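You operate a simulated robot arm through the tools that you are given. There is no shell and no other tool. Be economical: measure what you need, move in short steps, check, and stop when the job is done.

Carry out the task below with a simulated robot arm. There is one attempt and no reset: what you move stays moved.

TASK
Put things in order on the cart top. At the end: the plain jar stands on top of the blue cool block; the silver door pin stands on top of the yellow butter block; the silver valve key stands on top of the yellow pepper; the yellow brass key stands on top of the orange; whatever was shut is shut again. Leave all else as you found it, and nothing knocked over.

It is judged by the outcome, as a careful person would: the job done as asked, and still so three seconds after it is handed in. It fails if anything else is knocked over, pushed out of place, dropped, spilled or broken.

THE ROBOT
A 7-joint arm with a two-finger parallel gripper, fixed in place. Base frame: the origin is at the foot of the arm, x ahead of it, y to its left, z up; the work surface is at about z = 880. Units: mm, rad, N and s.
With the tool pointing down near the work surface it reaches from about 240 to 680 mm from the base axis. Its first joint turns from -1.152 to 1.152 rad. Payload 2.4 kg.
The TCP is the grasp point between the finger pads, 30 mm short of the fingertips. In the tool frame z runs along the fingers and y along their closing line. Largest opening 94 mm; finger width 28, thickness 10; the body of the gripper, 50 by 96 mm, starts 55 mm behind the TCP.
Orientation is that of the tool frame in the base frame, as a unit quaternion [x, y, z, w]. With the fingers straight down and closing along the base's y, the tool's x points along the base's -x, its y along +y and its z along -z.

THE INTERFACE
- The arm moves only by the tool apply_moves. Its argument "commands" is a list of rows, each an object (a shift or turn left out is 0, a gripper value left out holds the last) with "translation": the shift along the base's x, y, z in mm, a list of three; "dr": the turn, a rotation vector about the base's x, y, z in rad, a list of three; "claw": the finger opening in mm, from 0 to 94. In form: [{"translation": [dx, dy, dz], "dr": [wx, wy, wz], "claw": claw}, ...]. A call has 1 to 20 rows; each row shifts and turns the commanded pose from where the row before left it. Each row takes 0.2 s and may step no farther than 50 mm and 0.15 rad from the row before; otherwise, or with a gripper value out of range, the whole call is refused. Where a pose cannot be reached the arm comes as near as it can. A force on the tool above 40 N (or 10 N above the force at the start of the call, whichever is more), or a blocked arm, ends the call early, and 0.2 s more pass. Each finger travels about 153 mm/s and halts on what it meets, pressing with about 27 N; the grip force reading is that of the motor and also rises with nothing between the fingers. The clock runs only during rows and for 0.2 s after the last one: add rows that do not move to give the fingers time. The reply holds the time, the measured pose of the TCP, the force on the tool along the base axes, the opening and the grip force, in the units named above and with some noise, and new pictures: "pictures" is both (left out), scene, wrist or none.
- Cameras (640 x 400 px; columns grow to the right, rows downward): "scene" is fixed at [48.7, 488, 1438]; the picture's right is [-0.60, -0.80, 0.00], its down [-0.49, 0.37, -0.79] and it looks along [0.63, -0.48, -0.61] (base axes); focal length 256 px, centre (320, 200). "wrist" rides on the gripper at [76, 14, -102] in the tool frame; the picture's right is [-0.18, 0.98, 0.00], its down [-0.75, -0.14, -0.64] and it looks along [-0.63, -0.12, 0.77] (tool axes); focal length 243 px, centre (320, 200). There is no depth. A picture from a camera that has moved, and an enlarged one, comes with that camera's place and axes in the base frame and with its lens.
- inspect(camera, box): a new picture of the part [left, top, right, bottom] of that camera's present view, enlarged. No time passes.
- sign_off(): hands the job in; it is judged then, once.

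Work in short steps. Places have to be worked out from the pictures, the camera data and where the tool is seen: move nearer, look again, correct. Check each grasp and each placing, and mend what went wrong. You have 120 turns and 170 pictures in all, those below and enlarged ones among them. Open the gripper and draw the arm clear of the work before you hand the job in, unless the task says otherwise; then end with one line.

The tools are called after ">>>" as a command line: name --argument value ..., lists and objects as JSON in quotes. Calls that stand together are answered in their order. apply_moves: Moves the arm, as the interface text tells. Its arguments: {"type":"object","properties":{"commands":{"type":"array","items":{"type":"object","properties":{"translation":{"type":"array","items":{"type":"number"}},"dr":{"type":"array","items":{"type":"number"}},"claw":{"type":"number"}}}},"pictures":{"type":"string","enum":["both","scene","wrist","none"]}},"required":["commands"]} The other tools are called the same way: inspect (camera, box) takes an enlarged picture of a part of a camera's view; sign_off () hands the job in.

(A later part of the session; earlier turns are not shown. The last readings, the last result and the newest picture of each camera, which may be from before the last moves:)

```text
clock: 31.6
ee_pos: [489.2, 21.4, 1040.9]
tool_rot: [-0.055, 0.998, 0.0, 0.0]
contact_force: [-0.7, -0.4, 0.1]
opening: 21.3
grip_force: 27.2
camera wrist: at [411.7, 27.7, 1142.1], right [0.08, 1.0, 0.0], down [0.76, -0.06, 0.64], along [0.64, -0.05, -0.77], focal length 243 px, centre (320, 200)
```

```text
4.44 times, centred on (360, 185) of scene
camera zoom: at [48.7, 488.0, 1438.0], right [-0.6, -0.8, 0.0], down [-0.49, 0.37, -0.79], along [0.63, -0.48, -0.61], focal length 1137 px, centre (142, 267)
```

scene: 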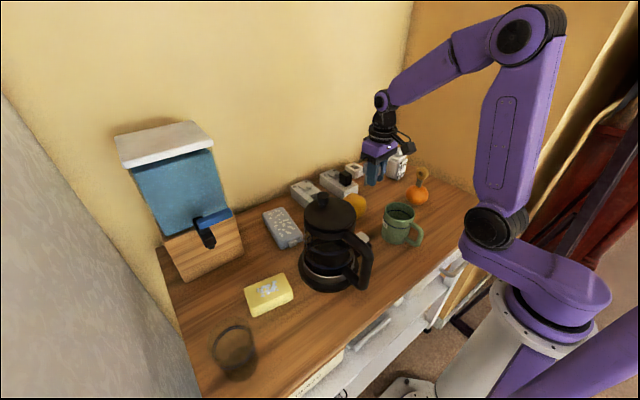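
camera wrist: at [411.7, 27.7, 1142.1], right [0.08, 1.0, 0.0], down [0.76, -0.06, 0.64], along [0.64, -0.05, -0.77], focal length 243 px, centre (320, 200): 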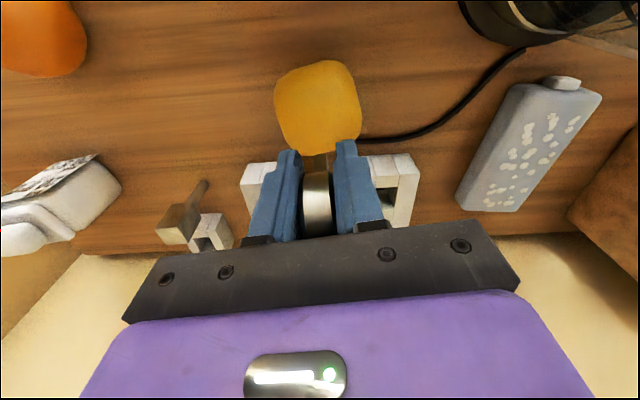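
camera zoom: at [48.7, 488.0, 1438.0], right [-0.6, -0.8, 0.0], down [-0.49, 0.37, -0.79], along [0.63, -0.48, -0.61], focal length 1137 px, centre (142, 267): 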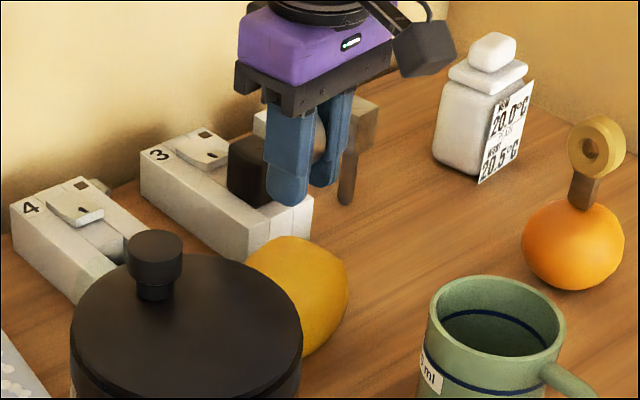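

Centred within ~2 mm. Lower gradually checking the force.

>>> apply_moves --commands '[{"translation": [0, -1.5, -15]}, {"translation": [0, 0, -5]}, {}]' --pictures "none"

>>> apply_moves --commands '[{"translation": [0, 0, -5]}, {"translation": [0, 0, -3]}, {}]' --pictures "wrist"

```text
clock: 32.4
ee_pos: [489.2, 19.3, 1021.2]
tool_rot: [-0.054, 0.999, 0.0, -0.001]
contact_force: [0.5, -0.5, 0.4]
opening: 21.5
grip_force: 26.8
```

```text
clock: 33.2
ee_pos: [488.6, 19.7, 1014.8]
tool_rot: [-0.055, 0.999, 0.0, 0.0]
contact_force: [0.1, -0.8, -0.9]
opening: 21.2
grip_force: 26.5
camera wrist: at [411.7, 26.2, 1114.3], right [0.08, 1.0, 0.0], down [0.76, -0.06, 0.64], along [0.64, -0.05, -0.77], focal length 243 px, centre (320, 200)
```

wrist: 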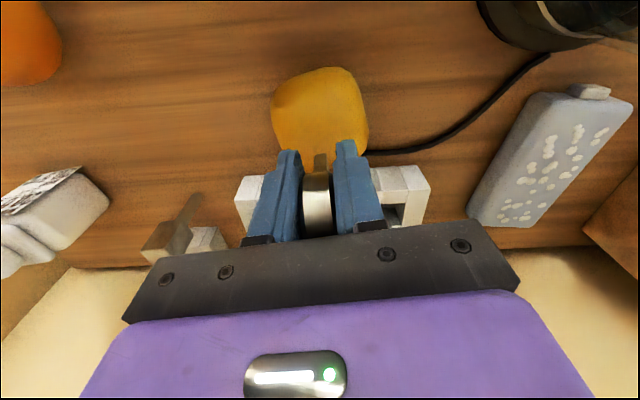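

>>> apply_moves --commands '[{"translation": [0, 0, -2]}, {"translation": [0, 0, -2]}, {}]' --pictures "none"

>>> apply_moves --commands '[{"translation": [0, 0, -1.5]}, {"translation": [0, 0, -1.5]}, {}]' --pictures "none"

>>> inspect --camera "scene" --box '[320, 150, 400, 230]'

```text
clock: 34.0
ee_pos: [489.4, 20.3, 1009.5]
tool_rot: [-0.053, 0.999, 0.0, 0.0]
contact_force: [-0.6, -0.2, 0.5]
opening: 21.5
grip_force: 27.2
```

```text
clock: 34.8
ee_pos: [488.6, 20.6, 1005.9]
tool_rot: [-0.054, 0.999, 0.0, 0.0]
contact_force: [-0.7, -0.1, -0.4]
opening: 21.5
grip_force: 27.0
```

```text
5.00 times, centred on (360, 190) of scene
camera zoom: at [48.7, 488.0, 1438.0], right [-0.6, -0.8, 0.0], down [-0.49, 0.37, -0.79], along [0.63, -0.48, -0.61], focal length 1279 px, centre (120, 250)
```

zoom: 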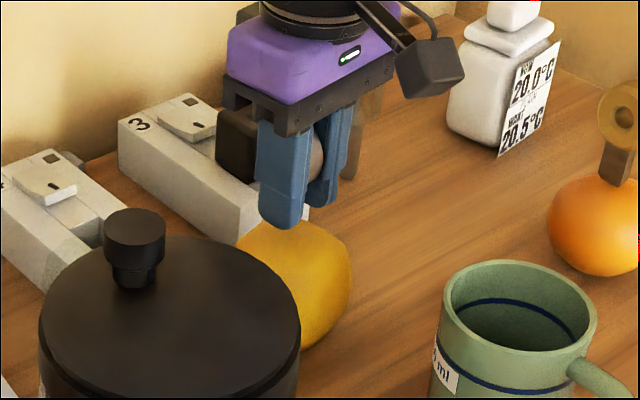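

>>> apply_moves --commands '[{"translation": [0, 0, -1.5]}, {"translation": [0, 0, -1.5]}, {}]' --pictures "none"

>>> apply_moves --commands '[{"translation": [0, 0, -1.5]}, {}]' --pictures "none"

>>> apply_moves --commands '[{"translation": [0, 0, -1.5]}, {}]' --pictures "none"

```text
clock: 35.6
ee_pos: [489.2, 19.6, 1003.0]
tool_rot: [-0.055, 0.998, 0.0, 0.0]
contact_force: [0.4, 0.2, -0.8]
opening: 21.6
grip_force: 27.0
```

```text
clock: 36.2
ee_pos: [488.5, 20.0, 1001.5]
tool_rot: [-0.054, 0.999, 0.001, 0.0]
contact_force: [0.1, -0.2, 0.2]
opening: 21.4
grip_force: 26.8
```

```text
clock: 36.8
ee_pos: [490.2, 19.9, 1000.3]
tool_rot: [-0.054, 0.999, 0.0, 0.001]
contact_force: [-0.9, 0.5, 6.9]
opening: 21.4
grip_force: 26.7
```

Light contact (7 N) at TCP z≈1000. Release slowly.

>>> apply_moves --commands '[{"claw": 23}, {"claw": 25}, {"claw": 28}, {"claw": 31}, {}, {}, {}]' --pictures "none"

>>> inspect --camera "wrist" --box '[240, 80, 400, 250]'

```text
clock: 38.4
ee_pos: [489.9, 20.3, 1000.8]
tool_rot: [-0.055, 0.998, 0.0, -0.001]
contact_force: [0.4, -0.1, 0.0]
opening: 31.0
grip_force: 0.1
```

```text
2.35 times, centred on (320, 165) of wrist
camera zoom: at [411.6, 26.2, 1101.2], right [0.08, 1.0, 0.0], down [0.76, -0.06, 0.64], along [0.64, -0.05, -0.77], focal length 571 px, centre (320, 282)
```

zoom: 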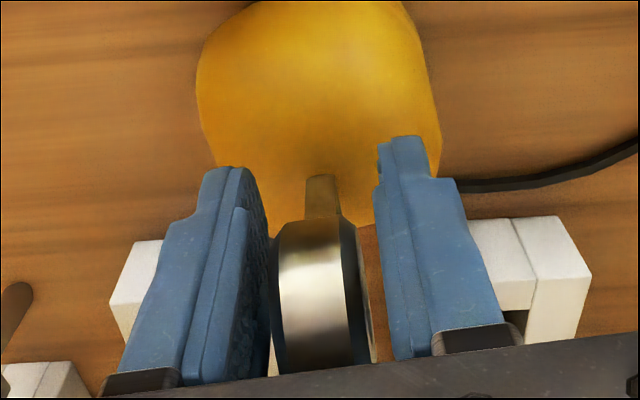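

It stands. Open more in small steps and check before lifting.

>>> apply_moves --commands '[{"claw": 36}, {"claw": 42}, {}, {}]' --pictures "none"

>>> inspect --camera "wrist" --box '[240, 80, 400, 250]'

```text
clock: 39.4
ee_pos: [489.2, 18.9, 999.2]
tool_rot: [-0.054, 0.999, 0.0, -0.001]
contact_force: [-0.5, -0.9, 0.8]
opening: 42.0
grip_force: 0.1
```

```text
2.35 times, centred on (320, 165) of wrist
camera zoom: at [411.6, 26.2, 1101.2], right [0.08, 1.0, 0.0], down [0.76, -0.06, 0.64], along [0.64, -0.05, -0.77], focal length 571 px, centre (320, 282)
```

zoom: 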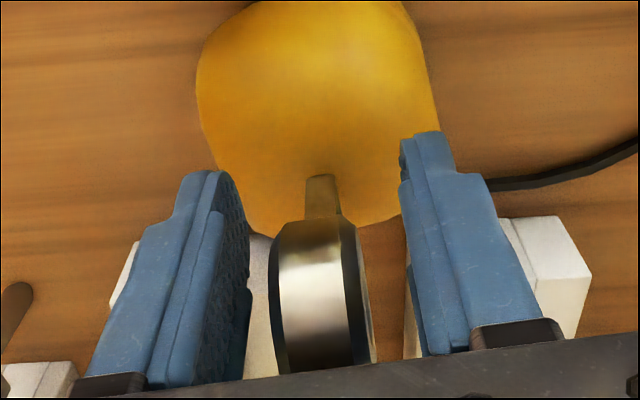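

Free-standing. Lift, unrotate, and go look at the door pin (≈(588,-141)).

>>> apply_moves --commands '[{"translation": [0, 0, 30]}, {"translation": [0, 0, 45]}, {"translation": [0, 0, 15], "claw": 60}, {"translation": [10, -40, 0], "dr": [0, 0, -0.11]}, {"translation": [10, -40, 0]}, {"translation": [5, -40, 0]}, {"translation": [5, -40, 0]}, {"translation": [0, 0, -40]}, {}, {}]' --pictures "both"

>>> inspect --camera "wrist" --box '[230, 60, 430, 220]'

>>> inspect --camera "scene" --box '[320, 130, 440, 230]'

```text
clock: 41.6
ee_pos: [520.6, -142.0, 1050.3]
tool_rot: [0.0, 1.0, 0.0, 0.0]
contact_force: [-0.8, 0.3, 0.4]
opening: 59.8
grip_force: 0.1
camera wrist: at [443.4, -126.9, 1150.4], right [0.18, 0.98, 0.0], down [0.75, -0.14, 0.64], along [0.63, -0.12, -0.77], focal length 243 px, centre (320, 200)
```

scene: 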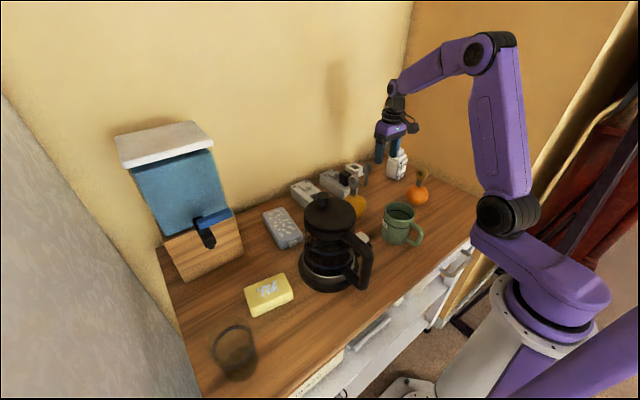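
wrist: 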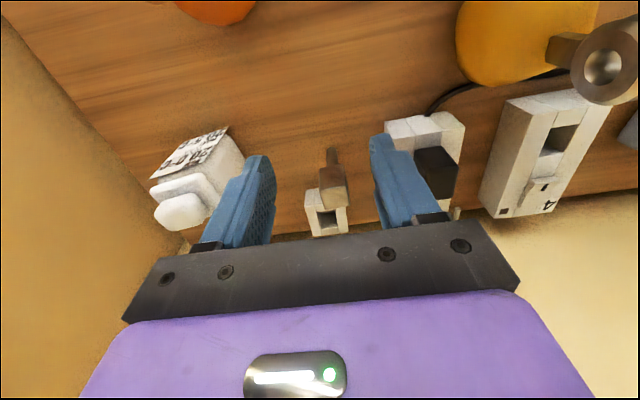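

```text
2.50 times, centred on (330, 140) of wrist
camera zoom: at [443.4, -126.9, 1150.4], right [0.18, 0.98, 0.0], down [0.75, -0.14, 0.64], along [0.63, -0.12, -0.77], focal length 606 px, centre (295, 350)
```

zoom: 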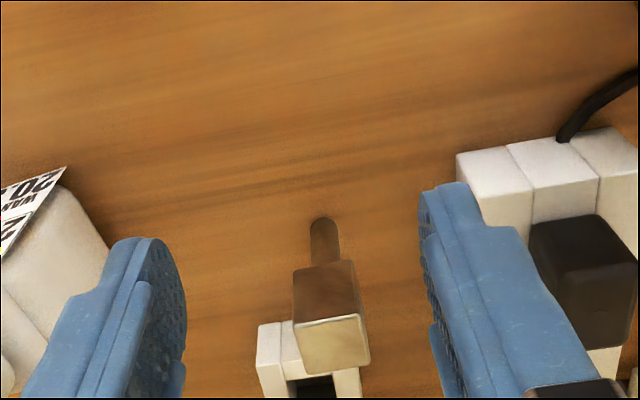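

```text
4.00 times, centred on (380, 180) of scene
camera zoom: at [48.7, 488.0, 1438.0], right [-0.6, -0.8, 0.0], down [-0.49, 0.37, -0.79], along [0.63, -0.48, -0.61], focal length 1024 px, centre (80, 280)
```

zoom: 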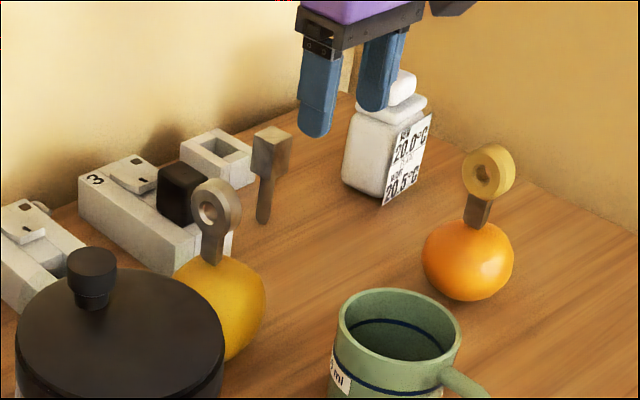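

Pin foot ≈(587,-139), square head z≈938–972, edges aligned with the tool. Move above and check.

>>> apply_moves --commands '[{"translation": [33, 2, 0], "claw": 52}, {"translation": [33, 1, 0]}, {"translation": [0, 0, -35]}, {}, {}]' --pictures "wrist"

>>> inspect --camera "wrist" --box '[220, 60, 420, 220]'

```text
clock: 42.8
ee_pos: [585.0, -137.4, 1014.9]
tool_rot: [0.0, 1.0, 0.0, 0.0]
contact_force: [-0.2, -0.2, -0.6]
opening: 52.1
grip_force: 0.0
camera wrist: at [508.9, -123.1, 1115.9], right [0.18, 0.98, 0.0], down [0.75, -0.14, 0.64], along [0.63, -0.12, -0.77], focal length 243 px, centre (320, 200)
```

wrist: 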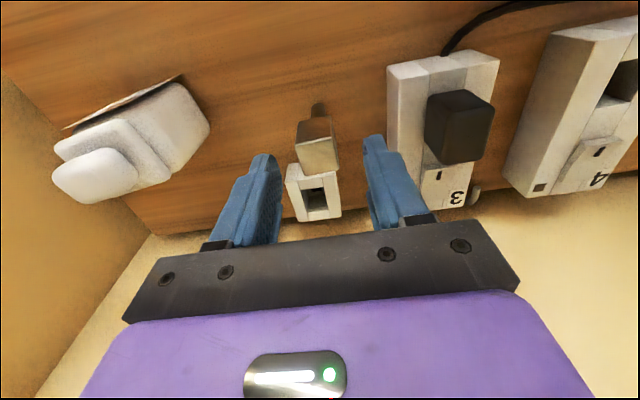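

```text
2.50 times, centred on (320, 140) of wrist
camera zoom: at [508.9, -123.1, 1115.9], right [0.18, 0.98, 0.0], down [0.75, -0.14, 0.64], along [0.63, -0.12, -0.77], focal length 606 px, centre (320, 350)
```

zoom: 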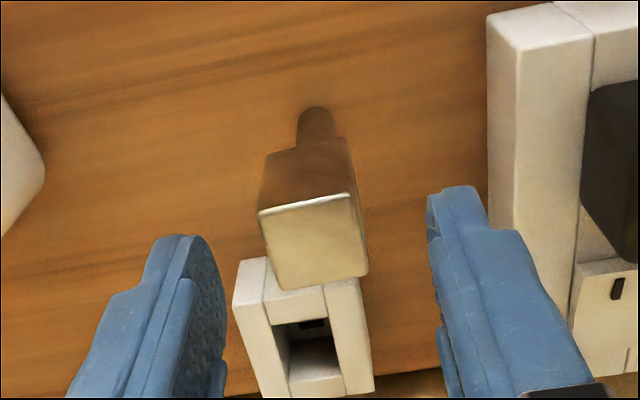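

>>> apply_moves --commands '[{"translation": [3, -2, -15]}, {"translation": [0, 0, -20]}, {"translation": [0, 0, -20]}, {}]' --pictures "wrist"

>>> inspect --camera "scene" --box '[320, 130, 440, 230]'

```text
clock: 43.8
ee_pos: [588.2, -138.5, 959.2]
tool_rot: [0.0, 1.0, 0.0, 0.0]
contact_force: [0.4, -0.4, 0.0]
opening: 52.1
grip_force: 0.1
camera wrist: at [511.8, -124.3, 1060.8], right [0.18, 0.98, 0.0], down [0.75, -0.14, 0.64], along [0.63, -0.12, -0.77], focal length 243 px, centre (320, 200)
```

wrist: 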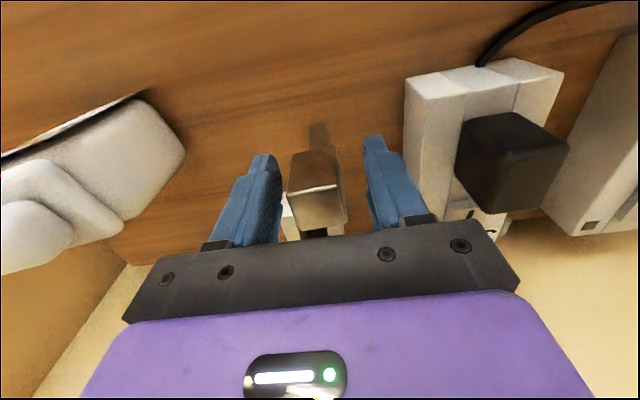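

```text
4.00 times, centred on (380, 180) of scene
camera zoom: at [48.7, 488.0, 1438.0], right [-0.6, -0.8, 0.0], down [-0.49, 0.37, -0.79], along [0.63, -0.48, -0.61], focal length 1024 px, centre (80, 280)
```

zoom: 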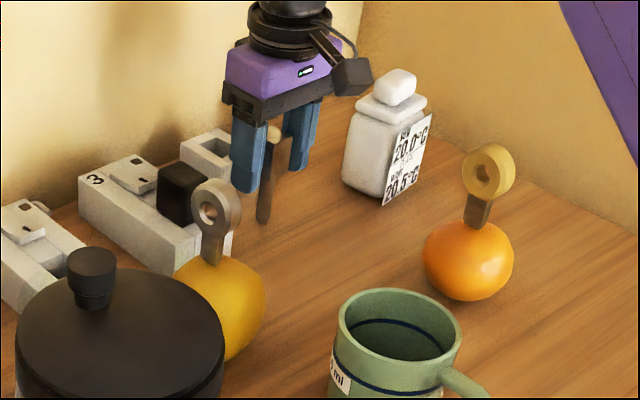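

Centred between the fingers. Close.

>>> apply_moves --commands '[{"translation": [0, 0, -2], "claw": 40}, {"claw": 28}, {"claw": 12}, {}, {}]' --pictures "wrist"

```text
clock: 45.0
ee_pos: [588.7, -139.5, 958.9]
tool_rot: [0.001, 1.0, 0.0, 0.001]
contact_force: [-0.3, -0.6, 1.5]
opening: 29.2
grip_force: 26.9
camera wrist: at [512.0, -124.4, 1059.2], right [0.19, 0.98, 0.0], down [0.75, -0.14, 0.64], along [0.63, -0.12, -0.77], focal length 243 px, centre (320, 200)
```

wrist: 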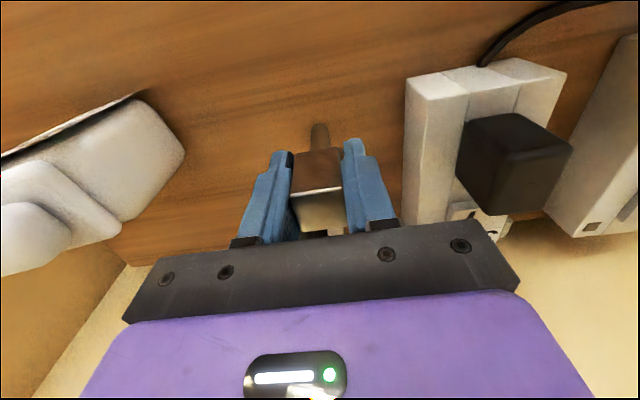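

Gripped (29 mm). Lift high (z≈1230) and carry over to the butter block, above the press.

>>> apply_moves --commands '[{"translation": [0, 0, 20]}, {"translation": [0, 0, 50]}, {"translation": [0, 0, 50]}, {"translation": [0, 0, 50]}, {"translation": [0, 0, 50]}, {"translation": [0, 0, 50]}, {}]' --pictures "wrist"

>>> apply_moves --commands '[{"translation": [-20, 43, 0]}, {"translation": [-20, 43, 0]}, {"translation": [-20, 43, 0]}, {"translation": [-20, 43, 0]}, {"translation": [-20, 43, 0]}, {"translation": [-20, 43, 0]}, {"translation": [-20, 43, 0]}, {"translation": [-20, 43, 0]}, {"translation": [-20, 43, 0]}, {"translation": [-20, 43, 0]}, {"translation": [-20, 43, 0]}, {"translation": [-20, 40, 0]}, {}, {}]' --pictures "both"

```text
clock: 46.6
ee_pos: [586.5, -139.3, 1226.8]
tool_rot: [0.0, 1.0, 0.0, -0.001]
contact_force: [0.5, 0.0, 0.7]
opening: 29.5
grip_force: 26.8
camera wrist: at [510.1, -124.4, 1328.5], right [0.18, 0.98, 0.0], down [0.75, -0.14, 0.64], along [0.63, -0.12, -0.77], focal length 243 px, centre (320, 200)
```

wrist: 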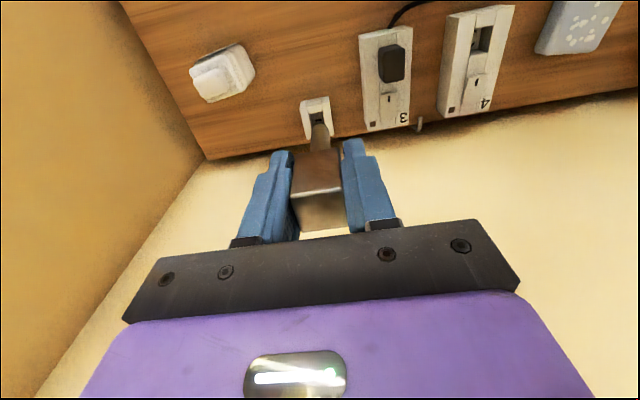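

```text
clock: 49.6
ee_pos: [348.6, 375.0, 1228.4]
tool_rot: [0.001, 1.0, 0.0, 0.0]
contact_force: [-0.2, -0.8, -0.5]
opening: 29.1
grip_force: 26.7
camera wrist: at [271.8, 388.7, 1330.0], right [0.19, 0.98, 0.0], down [0.75, -0.14, 0.64], along [0.63, -0.12, -0.77], focal length 243 px, centre (320, 200)
```

scene: 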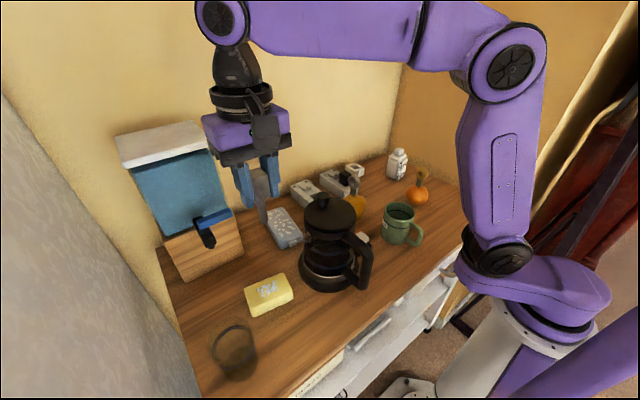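
wrist: 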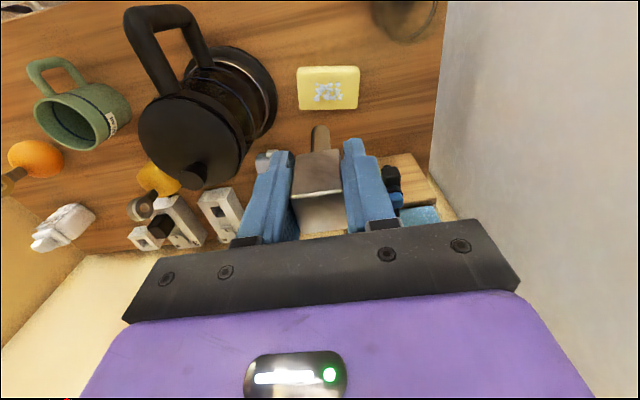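

Butter top centre ≈(390,380). Move above and descend to z≈1060.

>>> apply_moves --commands '[{"translation": [41, 5, 0]}, {"translation": [0, 0, -50]}, {"translation": [0, 0, -50]}, {"translation": [0, 0, -50]}, {}, {}]' --pictures "both"

>>> inspect --camera "scene" --box '[200, 200, 320, 320]'

>>> inspect --camera "wrist" --box '[220, 40, 420, 200]'

```text
clock: 51.0
ee_pos: [388.1, 379.1, 1076.7]
tool_rot: [-0.001, 1.0, 0.0, 0.0]
contact_force: [0.2, 0.2, -0.1]
opening: 29.6
grip_force: 27.1
camera wrist: at [312.2, 393.7, 1177.9], right [0.18, 0.98, 0.0], down [0.75, -0.14, 0.64], along [0.63, -0.12, -0.77], focal length 243 px, centre (320, 200)
```

scene: 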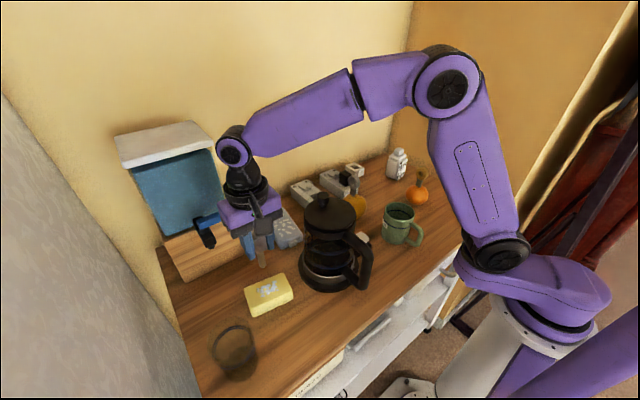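
wrist: 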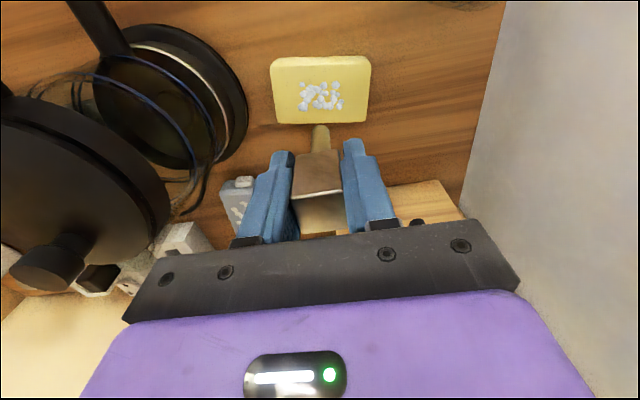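

```text
3.33 times, centred on (260, 260) of scene
camera zoom: at [48.7, 488.0, 1438.0], right [-0.6, -0.8, 0.0], down [-0.49, 0.37, -0.79], along [0.63, -0.48, -0.61], focal length 853 px, centre (520, 0)
```

zoom: 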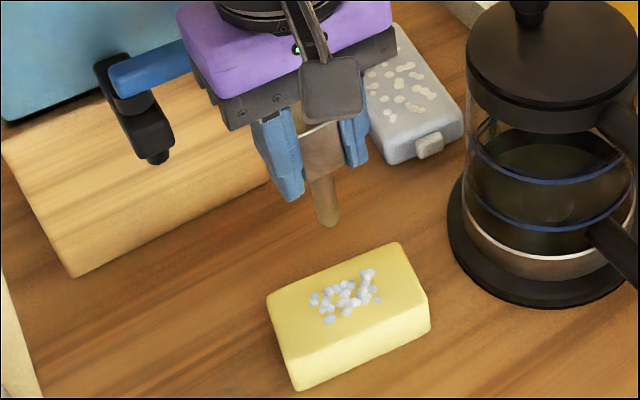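

```text
2.50 times, centred on (320, 120) of wrist
camera zoom: at [312.2, 393.7, 1177.9], right [0.18, 0.98, 0.0], down [0.75, -0.14, 0.64], along [0.63, -0.12, -0.77], focal length 606 px, centre (320, 400)
```

zoom: 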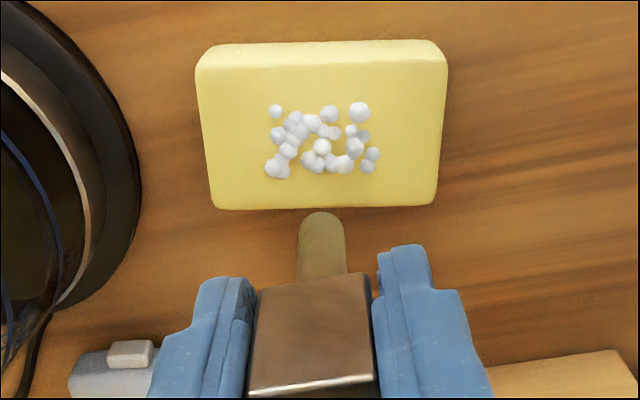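

The butter top has frost dots in the middle; I'll stand the pin on the clear part of the top beside them at about (391,406).

>>> apply_moves --commands '[{"translation": [2.5, 26, -10]}, {"translation": [0, 0, -30]}, {"translation": [0, 0, -20]}, {}, {}]' --pictures "wrist"

>>> inspect --camera "wrist" --box '[220, 40, 420, 200]'

>>> inspect --camera "scene" --box '[200, 220, 320, 320]'

```text
clock: 52.2
ee_pos: [392.9, 405.5, 1017.1]
tool_rot: [0.001, 1.0, 0.0, 0.0]
contact_force: [-0.6, -0.7, 0.1]
opening: 29.5
grip_force: 27.0
camera wrist: at [315.0, 419.8, 1118.9], right [0.18, 0.98, 0.0], down [0.75, -0.14, 0.64], along [0.63, -0.12, -0.77], focal length 243 px, centre (320, 200)
```

wrist: 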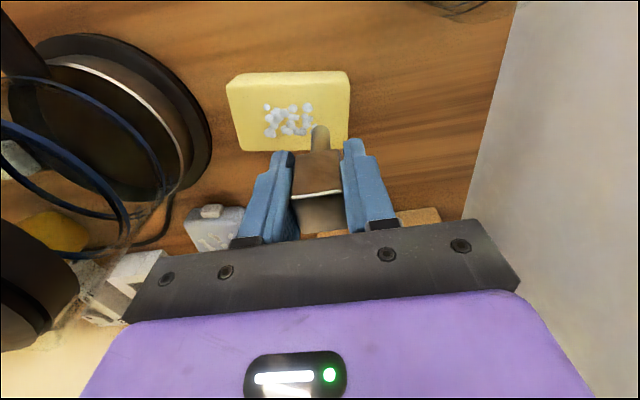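

```text
2.50 times, centred on (320, 120) of wrist
camera zoom: at [315.0, 419.8, 1118.9], right [0.18, 0.98, 0.0], down [0.75, -0.14, 0.64], along [0.63, -0.12, -0.77], focal length 606 px, centre (320, 400)
```

zoom: 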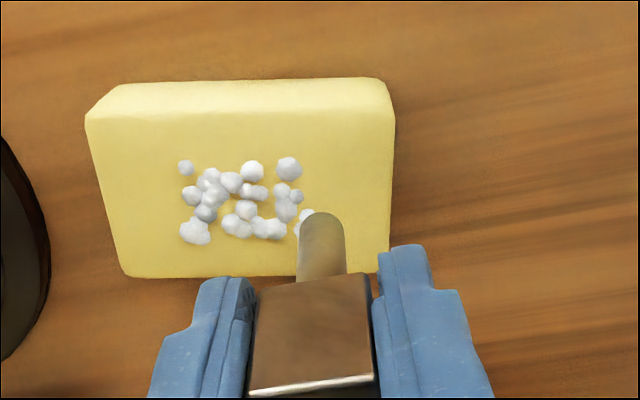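

```text
4.00 times, centred on (260, 270) of scene
camera zoom: at [48.7, 488.0, 1438.0], right [-0.6, -0.8, 0.0], down [-0.49, 0.37, -0.79], along [0.63, -0.48, -0.61], focal length 1024 px, centre (560, -80)
```

zoom: 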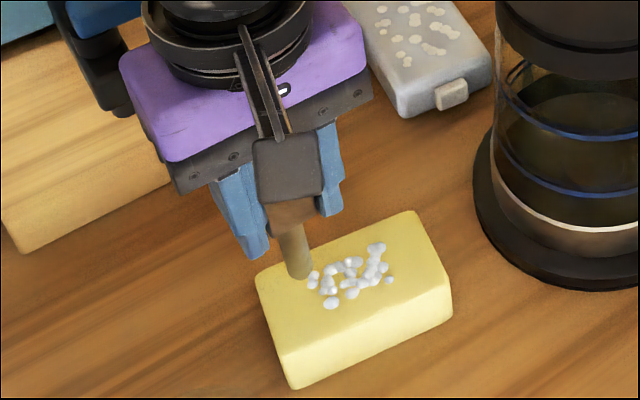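

Shift 5 mm further from the dots and lower to contact.

>>> apply_moves --commands '[{"translation": [0, 5, -5]}, {"translation": [0, 0, -5]}, {}]' --pictures "none"

>>> apply_moves --commands '[{"translation": [0, 0, -2]}, {"translation": [0, 0, -2]}, {}]' --pictures "none"

>>> apply_moves --commands '[{"translation": [0, 0, -2]}, {}]' --pictures "none"

```text
clock: 53.0
ee_pos: [392.1, 410.1, 1007.3]
tool_rot: [0.0, 1.0, 0.0, 0.0]
contact_force: [0.6, 0.0, -0.5]
opening: 29.3
grip_force: 26.6
```

```text
clock: 53.8
ee_pos: [391.4, 409.9, 1003.9]
tool_rot: [0.0, 1.0, 0.0, 0.0]
contact_force: [0.4, -0.4, 0.0]
opening: 29.1
grip_force: 27.1
```

```text
clock: 54.4
ee_pos: [391.1, 409.4, 1000.7]
tool_rot: [0.0, 1.0, -0.001, -0.001]
contact_force: [0.1, 0.9, -0.4]
opening: 29.0
grip_force: 27.1
```

>>> inspect --camera "wrist" --box '[220, 40, 420, 200]'

>>> apply_moves --commands '[{"translation": [0, 0, -1.5]}, {}]' --pictures "none"

>>> apply_moves --commands '[{"translation": [0, 0, -1.5]}, {}]' --pictures "none"

```text
2.50 times, centred on (320, 120) of wrist
camera zoom: at [315.1, 424.7, 1102.9], right [0.18, 0.98, 0.0], down [0.75, -0.14, 0.64], along [0.63, -0.12, -0.77], focal length 606 px, centre (320, 400)
```

zoom: 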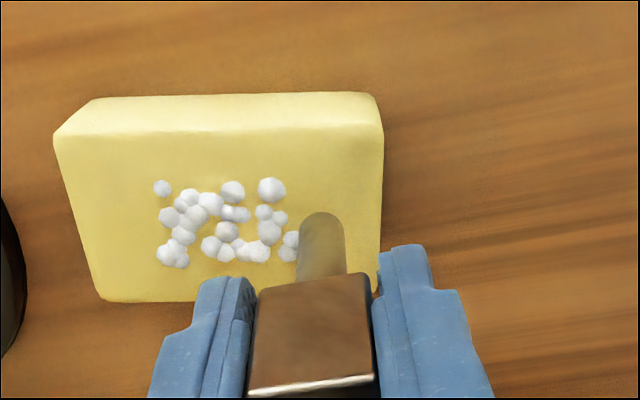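

```text
clock: 55.0
ee_pos: [391.0, 407.9, 1001.6]
tool_rot: [0.001, 1.0, 0.0, 0.0]
contact_force: [0.1, -0.7, 0.3]
opening: 29.1
grip_force: 27.0
```

```text
clock: 55.6
ee_pos: [392.6, 410.1, 998.7]
tool_rot: [0.0, 1.0, 0.0, 0.0]
contact_force: [-0.6, -0.1, -0.2]
opening: 29.2
grip_force: 27.0
```

No contact yet; keep lowering in small steps.

>>> apply_moves --commands '[{"translation": [0, 0, -1.5]}, {}]' --pictures "none"

>>> apply_moves --commands '[{"translation": [0, 0, -1.5]}, {}]' --pictures "none"

>>> apply_moves --commands '[{"translation": [0, 0, -1.5]}, {}]' --pictures "none"

```text
clock: 56.2
ee_pos: [391.2, 409.6, 997.6]
tool_rot: [0.0, 1.0, 0.001, 0.0]
contact_force: [-0.1, 0.0, 0.7]
opening: 29.2
grip_force: 27.5
```

```text
clock: 56.8
ee_pos: [391.7, 409.5, 996.5]
tool_rot: [0.001, 1.0, 0.0, 0.0]
contact_force: [0.3, 0.1, -1.4]
opening: 29.4
grip_force: 26.9
```

```text
clock: 57.4
ee_pos: [391.0, 410.0, 997.0]
tool_rot: [0.0, 1.0, 0.001, 0.0]
contact_force: [-2.3, -1.7, 13.9]
opening: 29.5
grip_force: 27.3
```

Contact (14 N) at TCP z≈996. Ease 0.5 mm and release slowly.

>>> apply_moves --commands '[{"translation": [0, 0, 0.5]}, {"claw": 31}, {"claw": 34}, {"claw": 38}, {}, {}, {}]' --pictures "none"

>>> inspect --camera "wrist" --box '[220, 60, 420, 240]'

```text
clock: 59.0
ee_pos: [391.5, 409.6, 996.0]
tool_rot: [0.0, 1.0, 0.0, -0.001]
contact_force: [0.4, 0.4, -0.3]
opening: 38.2
grip_force: 0.0
```

```text
2.22 times, centred on (320, 150) of wrist
camera zoom: at [315.3, 424.4, 1096.3], right [0.18, 0.98, 0.0], down [0.75, -0.14, 0.64], along [0.63, -0.12, -0.77], focal length 539 px, centre (320, 311)
```

zoom: 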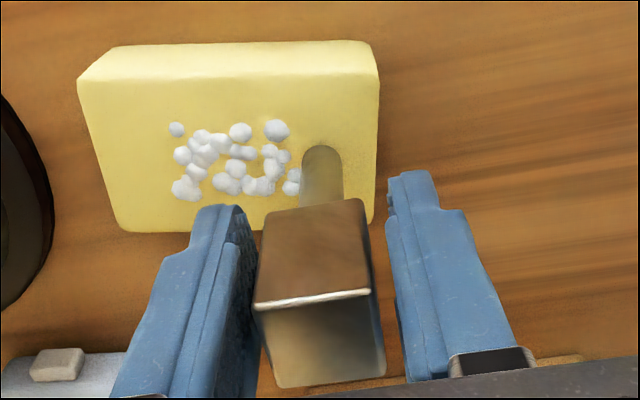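

Standing. Open more, then lift clear.

>>> apply_moves --commands '[{"claw": 45}, {"claw": 54}, {}, {"translation": [0, 0, 15]}, {"translation": [0, 0, 40]}, {"translation": [0, 0, 40]}, {}]' --pictures "wrist"

>>> inspect --camera "scene" --box '[180, 180, 320, 320]'

```text
clock: 60.6
ee_pos: [390.9, 410.7, 1090.6]
tool_rot: [0.001, 1.0, 0.0, 0.0]
contact_force: [0.0, 0.6, 0.5]
opening: 54.1
grip_force: 0.0
camera wrist: at [315.2, 424.5, 1191.7], right [0.18, 0.98, 0.0], down [0.75, -0.14, 0.64], along [0.63, -0.12, -0.77], focal length 243 px, centre (320, 200)
```

wrist: 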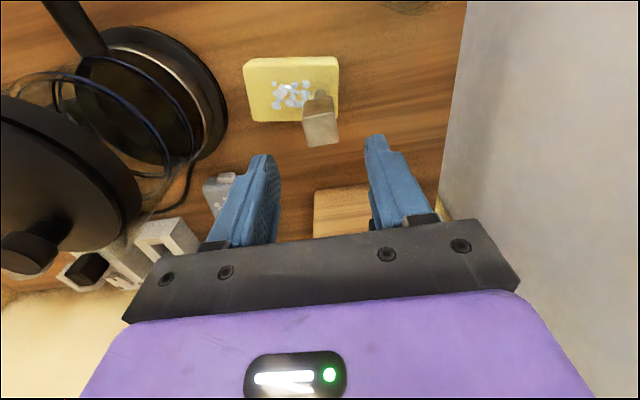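

```text
2.86 times, centred on (250, 250) of scene
camera zoom: at [48.7, 488.0, 1438.0], right [-0.6, -0.8, 0.0], down [-0.49, 0.37, -0.79], along [0.63, -0.48, -0.61], focal length 731 px, centre (520, 57)
```

zoom: 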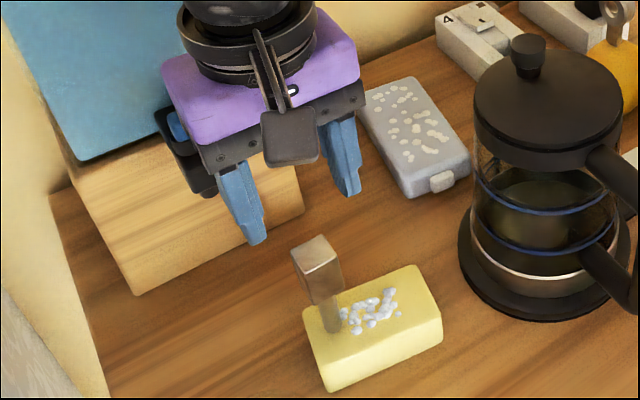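

Pin is standing on the butter. Now go back high over to view the plain jar (≈(555,-262)).

>>> apply_moves --commands '[{"translation": [0, 0, 50]}, {"translation": [0, 0, 50]}, {"translation": [0, 0, 40]}, {"translation": [6, -47, 0]}, {"translation": [6, -47, 0]}, {"translation": [6, -47, 0]}, {"translation": [6, -47, 0]}, {"translation": [6, -47, 0]}, {"translation": [6, -47, 0]}, {"translation": [6, -47, 0]}, {"translation": [6, -47, 0]}, {"translation": [6, -47, 0]}, {"translation": [6, -47, 0]}, {"translation": [6, -47, 0]}, {"translation": [6, -47, 0]}, {"translation": [6, -47, 0]}, {"translation": [2, -47, 0], "claw": 90}, {}, {}]' --pictures "both"

```text
clock: 64.6
ee_pos: [471.8, -249.1, 1229.8]
tool_rot: [0.001, 1.0, 0.0, 0.001]
contact_force: [-0.3, 1.0, -0.6]
opening: 89.8
grip_force: 0.1
camera wrist: at [395.4, -234.5, 1331.0], right [0.18, 0.98, 0.0], down [0.75, -0.14, 0.64], along [0.63, -0.12, -0.77], focal length 243 px, centre (320, 200)
```

scene: 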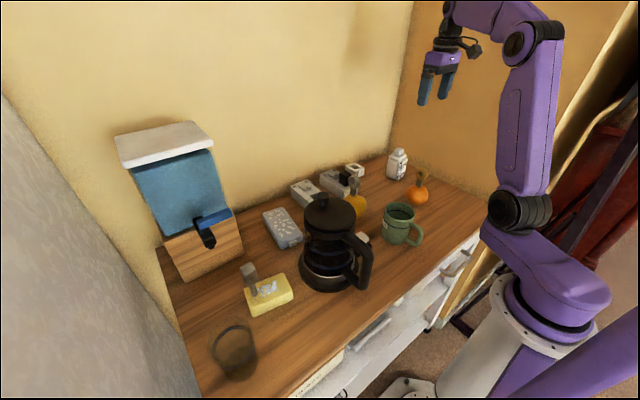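
wrist: 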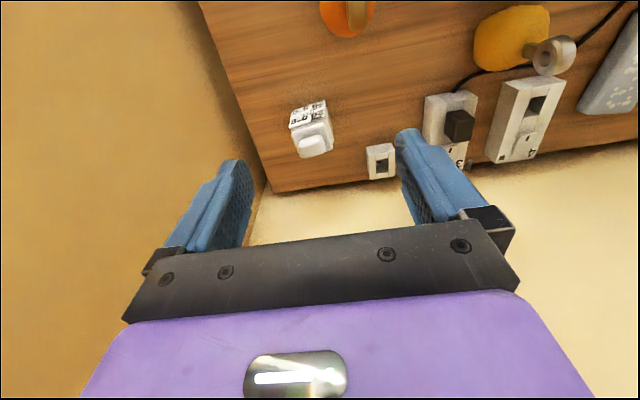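

Jar is about (568,-281), ~110 mm tall. Look from nearer.

>>> apply_moves --commands '[{"translation": [10, -10, -45]}, {"translation": [0, -10, -45]}, {"translation": [0, -10, -45]}, {}, {}]' --pictures "wrist"

>>> inspect --camera "wrist" --box '[220, 80, 420, 240]'

```text
clock: 65.8
ee_pos: [482.6, -279.5, 1095.0]
tool_rot: [0.001, 1.0, 0.0, 0.0]
contact_force: [0.0, 0.5, 0.0]
opening: 90.0
grip_force: 0.1
camera wrist: at [405.4, -264.5, 1195.9], right [0.19, 0.98, 0.0], down [0.75, -0.14, 0.64], along [0.63, -0.12, -0.77], focal length 243 px, centre (320, 200)
```

wrist: 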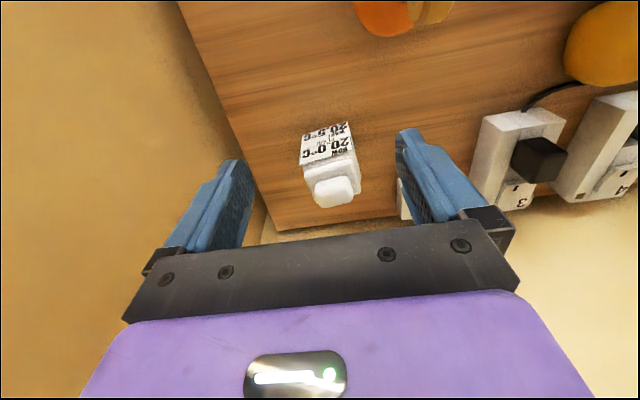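

```text
2.50 times, centred on (320, 160) of wrist
camera zoom: at [405.4, -264.5, 1195.9], right [0.19, 0.98, 0.0], down [0.75, -0.14, 0.64], along [0.63, -0.12, -0.77], focal length 606 px, centre (320, 300)
```

zoom: 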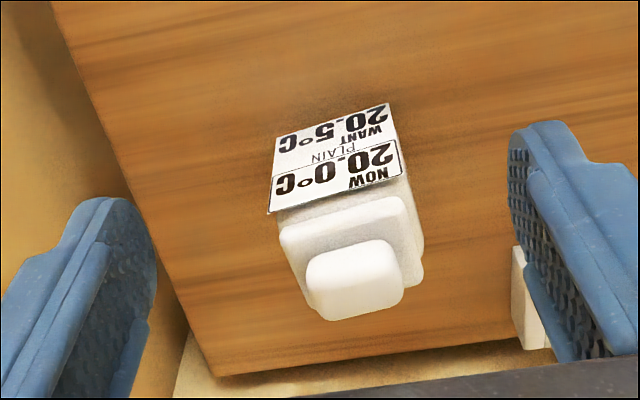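

"PLAIN" confirmed. Jar centre ≈(570,-280), yaw ≈ +0.2. Rotate and move above it.

>>> apply_moves --commands '[{"translation": [30, 0, 0], "dr": [0, 0, 0.1]}, {"translation": [30, 0, 0], "dr": [0, 0, 0.1]}, {"translation": [27, 0, 0]}, {"translation": [0, 0, -40]}, {}, {}]' --pictures "wrist"

>>> inspect --camera "wrist" --box '[220, 80, 420, 240]'

>>> inspect --camera "scene" --box '[340, 110, 450, 200]'

```text
clock: 67.2
ee_pos: [568.6, -277.8, 1055.2]
tool_rot: [-0.099, 0.995, 0.0, 0.0]
contact_force: [-0.5, -0.1, -0.1]
opening: 89.8
grip_force: 0.0
camera wrist: at [490.7, -279.6, 1156.1], right [-0.01, 1.0, 0.0], down [0.77, 0.01, 0.64], along [0.64, 0.01, -0.77], focal length 243 px, centre (320, 200)
```

wrist: 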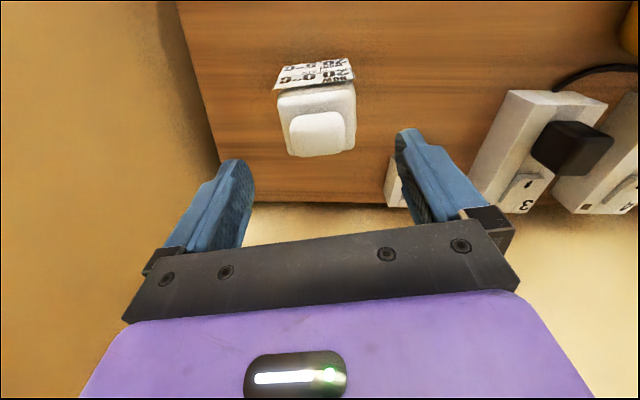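

```text
2.50 times, centred on (320, 160) of wrist
camera zoom: at [490.7, -279.6, 1156.1], right [-0.01, 1.0, 0.0], down [0.77, 0.01, 0.64], along [0.64, 0.01, -0.77], focal length 606 px, centre (320, 300)
```

zoom: 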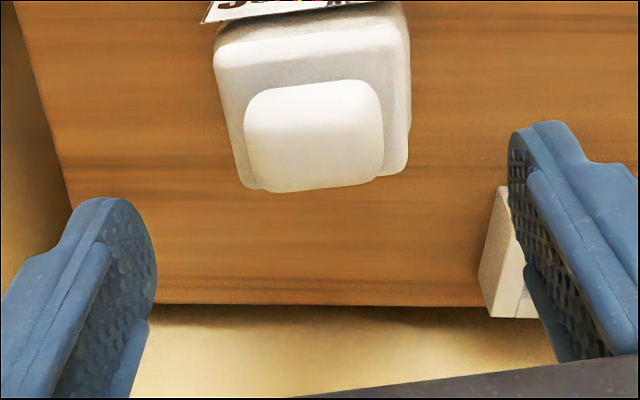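

```text
4.44 times, centred on (395, 155) of scene
camera zoom: at [48.7, 488.0, 1438.0], right [-0.6, -0.8, 0.0], down [-0.49, 0.37, -0.79], along [0.63, -0.48, -0.61], focal length 1137 px, centre (-13, 400)
```

zoom: 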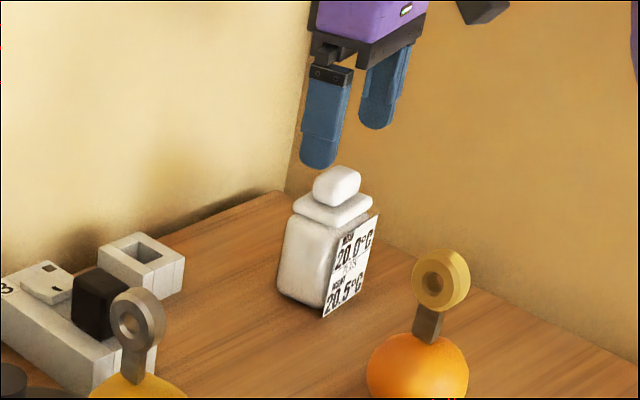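

Yaw matches and axis is within 2 mm. Descend to TCP z≈945 (clear of the lid knob).

>>> apply_moves --commands '[{"translation": [0, -2, -35]}, {"translation": [0, 0, -35]}, {"translation": [0, 0, -30]}, {}]' --pictures "wrist"

>>> inspect --camera "scene" --box '[340, 110, 450, 200]'

```text
clock: 68.2
ee_pos: [567.4, -281.7, 954.6]
tool_rot: [-0.099, 0.995, 0.001, 0.0]
contact_force: [0.9, 0.2, 0.7]
opening: 89.9
grip_force: 0.0
camera wrist: at [490.4, -282.2, 1056.0], right [-0.01, 1.0, 0.0], down [0.77, 0.01, 0.64], along [0.64, 0.01, -0.77], focal length 243 px, centre (320, 200)
```

wrist: 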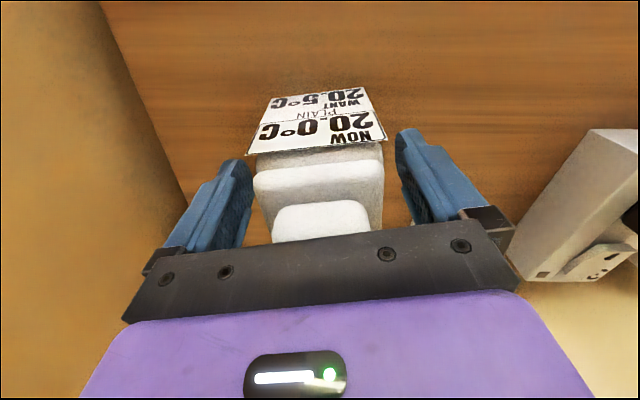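

```text
4.44 times, centred on (395, 155) of scene
camera zoom: at [48.7, 488.0, 1438.0], right [-0.6, -0.8, 0.0], down [-0.49, 0.37, -0.79], along [0.63, -0.48, -0.61], focal length 1137 px, centre (-13, 400)
```

zoom: 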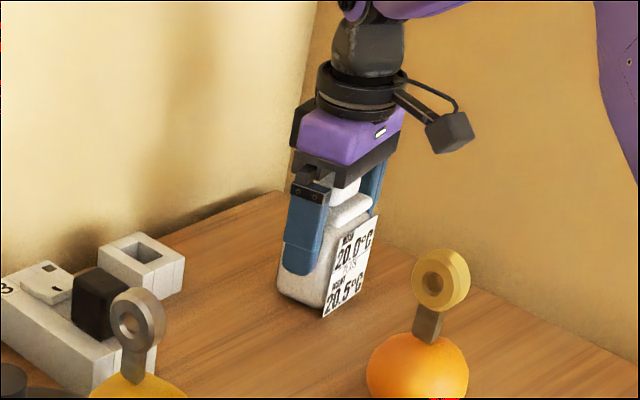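

Lower a few more mm cautiously, watching for contact with the knob.

>>> apply_moves --commands '[{"translation": [0, 0, -3]}, {"translation": [0, 0, -3]}, {}]' --pictures "none"

>>> inspect --camera "scene" --box '[370, 130, 430, 190]'

```text
clock: 69.0
ee_pos: [567.8, -280.1, 949.3]
tool_rot: [-0.1, 0.995, 0.0, 0.001]
contact_force: [0.3, 0.0, -0.1]
opening: 90.1
grip_force: 0.1
```

```text
6.67 times, centred on (400, 160) of scene
camera zoom: at [48.7, 488.0, 1438.0], right [-0.6, -0.8, 0.0], down [-0.49, 0.37, -0.79], along [0.63, -0.48, -0.61], focal length 1706 px, centre (-213, 467)
```

zoom: 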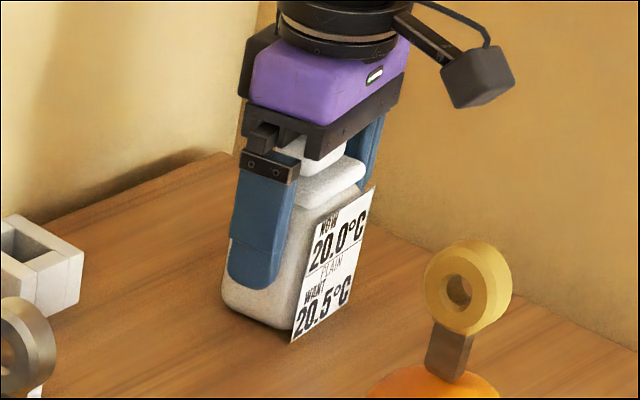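

Fingers well down on the body. Close gently.

>>> apply_moves --commands '[{"claw": 78}, {"claw": 68}, {"claw": 55}, {"claw": 45}, {}, {}]' --pictures "none"

>>> inspect --camera "scene" --box '[370, 130, 430, 190]'

```text
clock: 70.4
ee_pos: [568.3, -281.1, 949.7]
tool_rot: [-0.099, 0.995, 0.0, 0.0]
contact_force: [0.0, 0.6, 0.2]
opening: 71.4
grip_force: 26.8
```

```text
6.67 times, centred on (400, 160) of scene
camera zoom: at [48.7, 488.0, 1438.0], right [-0.6, -0.8, 0.0], down [-0.49, 0.37, -0.79], along [0.63, -0.48, -0.61], focal length 1706 px, centre (-213, 467)
```

zoom: 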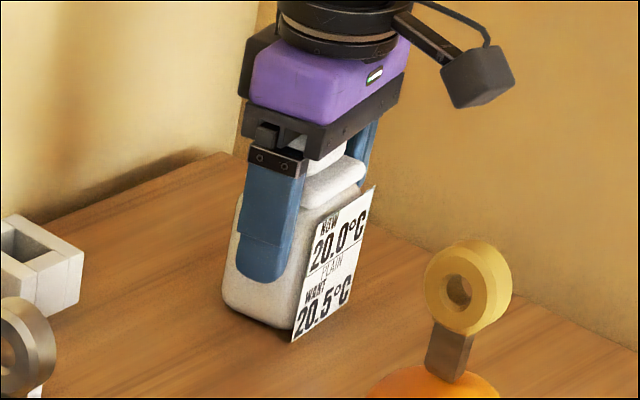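

Gripped at 71 mm. Lift a little and check it comes along.

>>> apply_moves --commands '[{"translation": [0, 0, 10]}, {"translation": [0, 0, 15]}, {"translation": [0, 0, 15]}, {}]' --pictures "scene"

>>> inspect --camera "scene" --box '[360, 110, 440, 190]'

```text
clock: 71.4
ee_pos: [568.2, -280.9, 988.9]
tool_rot: [-0.099, 0.995, 0.0, 0.0]
contact_force: [-0.3, -0.9, -3.0]
opening: 71.2
grip_force: 26.4
```

scene: 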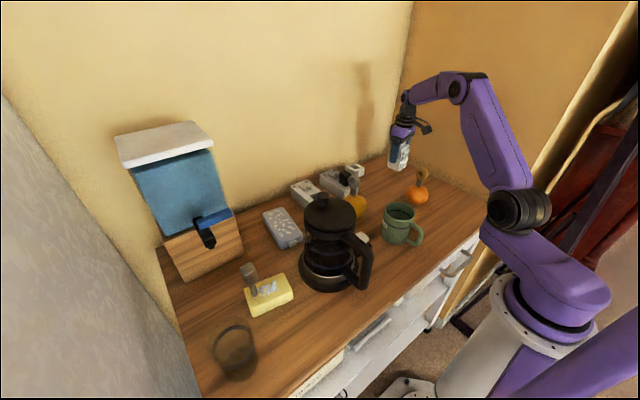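

```text
5.00 times, centred on (400, 150) of scene
camera zoom: at [48.8, 488.0, 1438.0], right [-0.6, -0.8, 0.0], down [-0.49, 0.37, -0.79], along [0.63, -0.48, -0.61], focal length 1279 px, centre (-80, 450)
```

zoom: 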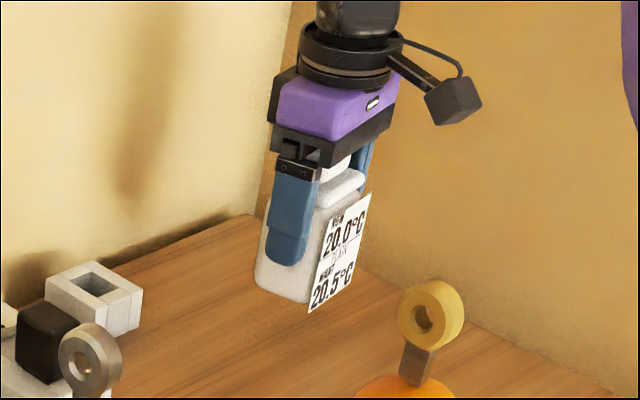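

Jar comes along, hanging level. Lift high and carry over to the front of the cool block (≈(552,243)) for a look.

>>> apply_moves --commands '[{"translation": [0, 0, 45]}, {"translation": [0, 0, 50]}, {"translation": [0, 0, 50]}, {"translation": [0, 0, 50]}, {"translation": [-7, 43, 0]}, {"translation": [-7, 43, 0]}, {"translation": [-7, 43, 0]}, {"translation": [-7, 43, 0]}, {"translation": [-7, 43, 0]}, {"translation": [-7, 43, 0]}, {"translation": [-7, 43, 0]}, {"translation": [-7, 43, 0]}, {"translation": [-7, 43, 0]}, {"translation": [-7, 43, 0]}, {"translation": [-7, 43, 0]}, {"translation": [-7, 43, 0]}, {}, {}]' --pictures "both"

>>> inspect --camera "wrist" --box '[220, 40, 420, 200]'

```text
clock: 75.2
ee_pos: [484.4, 236.4, 1178.2]
tool_rot: [-0.1, 0.995, 0.0, 0.0]
contact_force: [-0.8, -0.2, -2.8]
opening: 70.2
grip_force: 26.5
out of reach, approached as far as the arm can: row 4
camera wrist: at [406.3, 235.7, 1279.9], right [-0.01, 1.0, 0.0], down [0.77, 0.01, 0.64], along [0.64, 0.01, -0.77], focal length 243 px, centre (320, 200)
```

scene: 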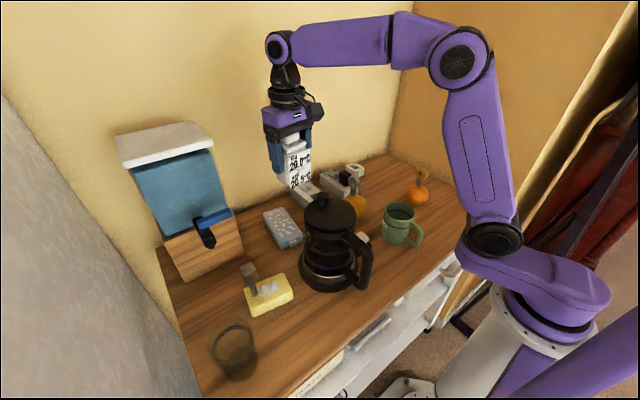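
wrist: 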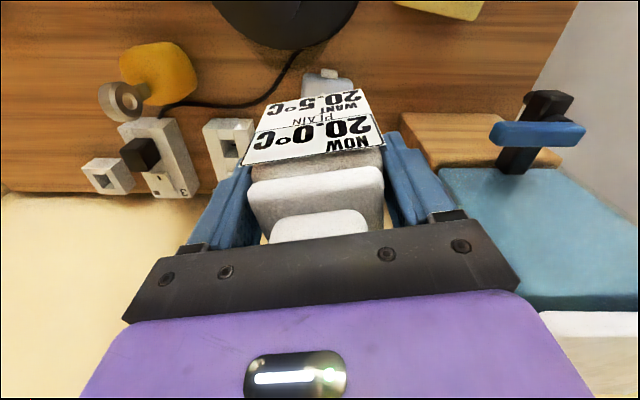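

```text
2.50 times, centred on (320, 120) of wrist
camera zoom: at [406.3, 235.7, 1279.9], right [-0.01, 1.0, 0.0], down [0.77, 0.01, 0.64], along [0.64, 0.01, -0.77], focal length 606 px, centre (320, 400)
```

zoom: 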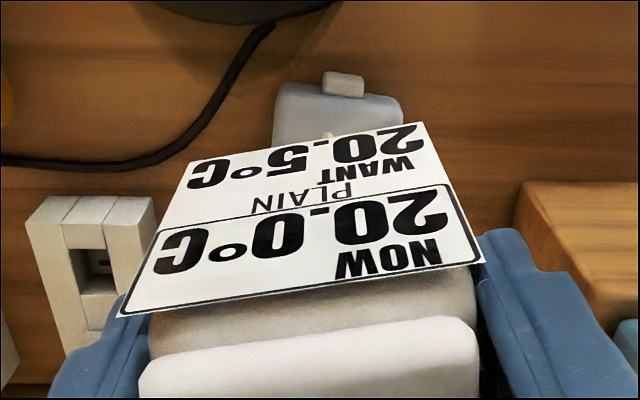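

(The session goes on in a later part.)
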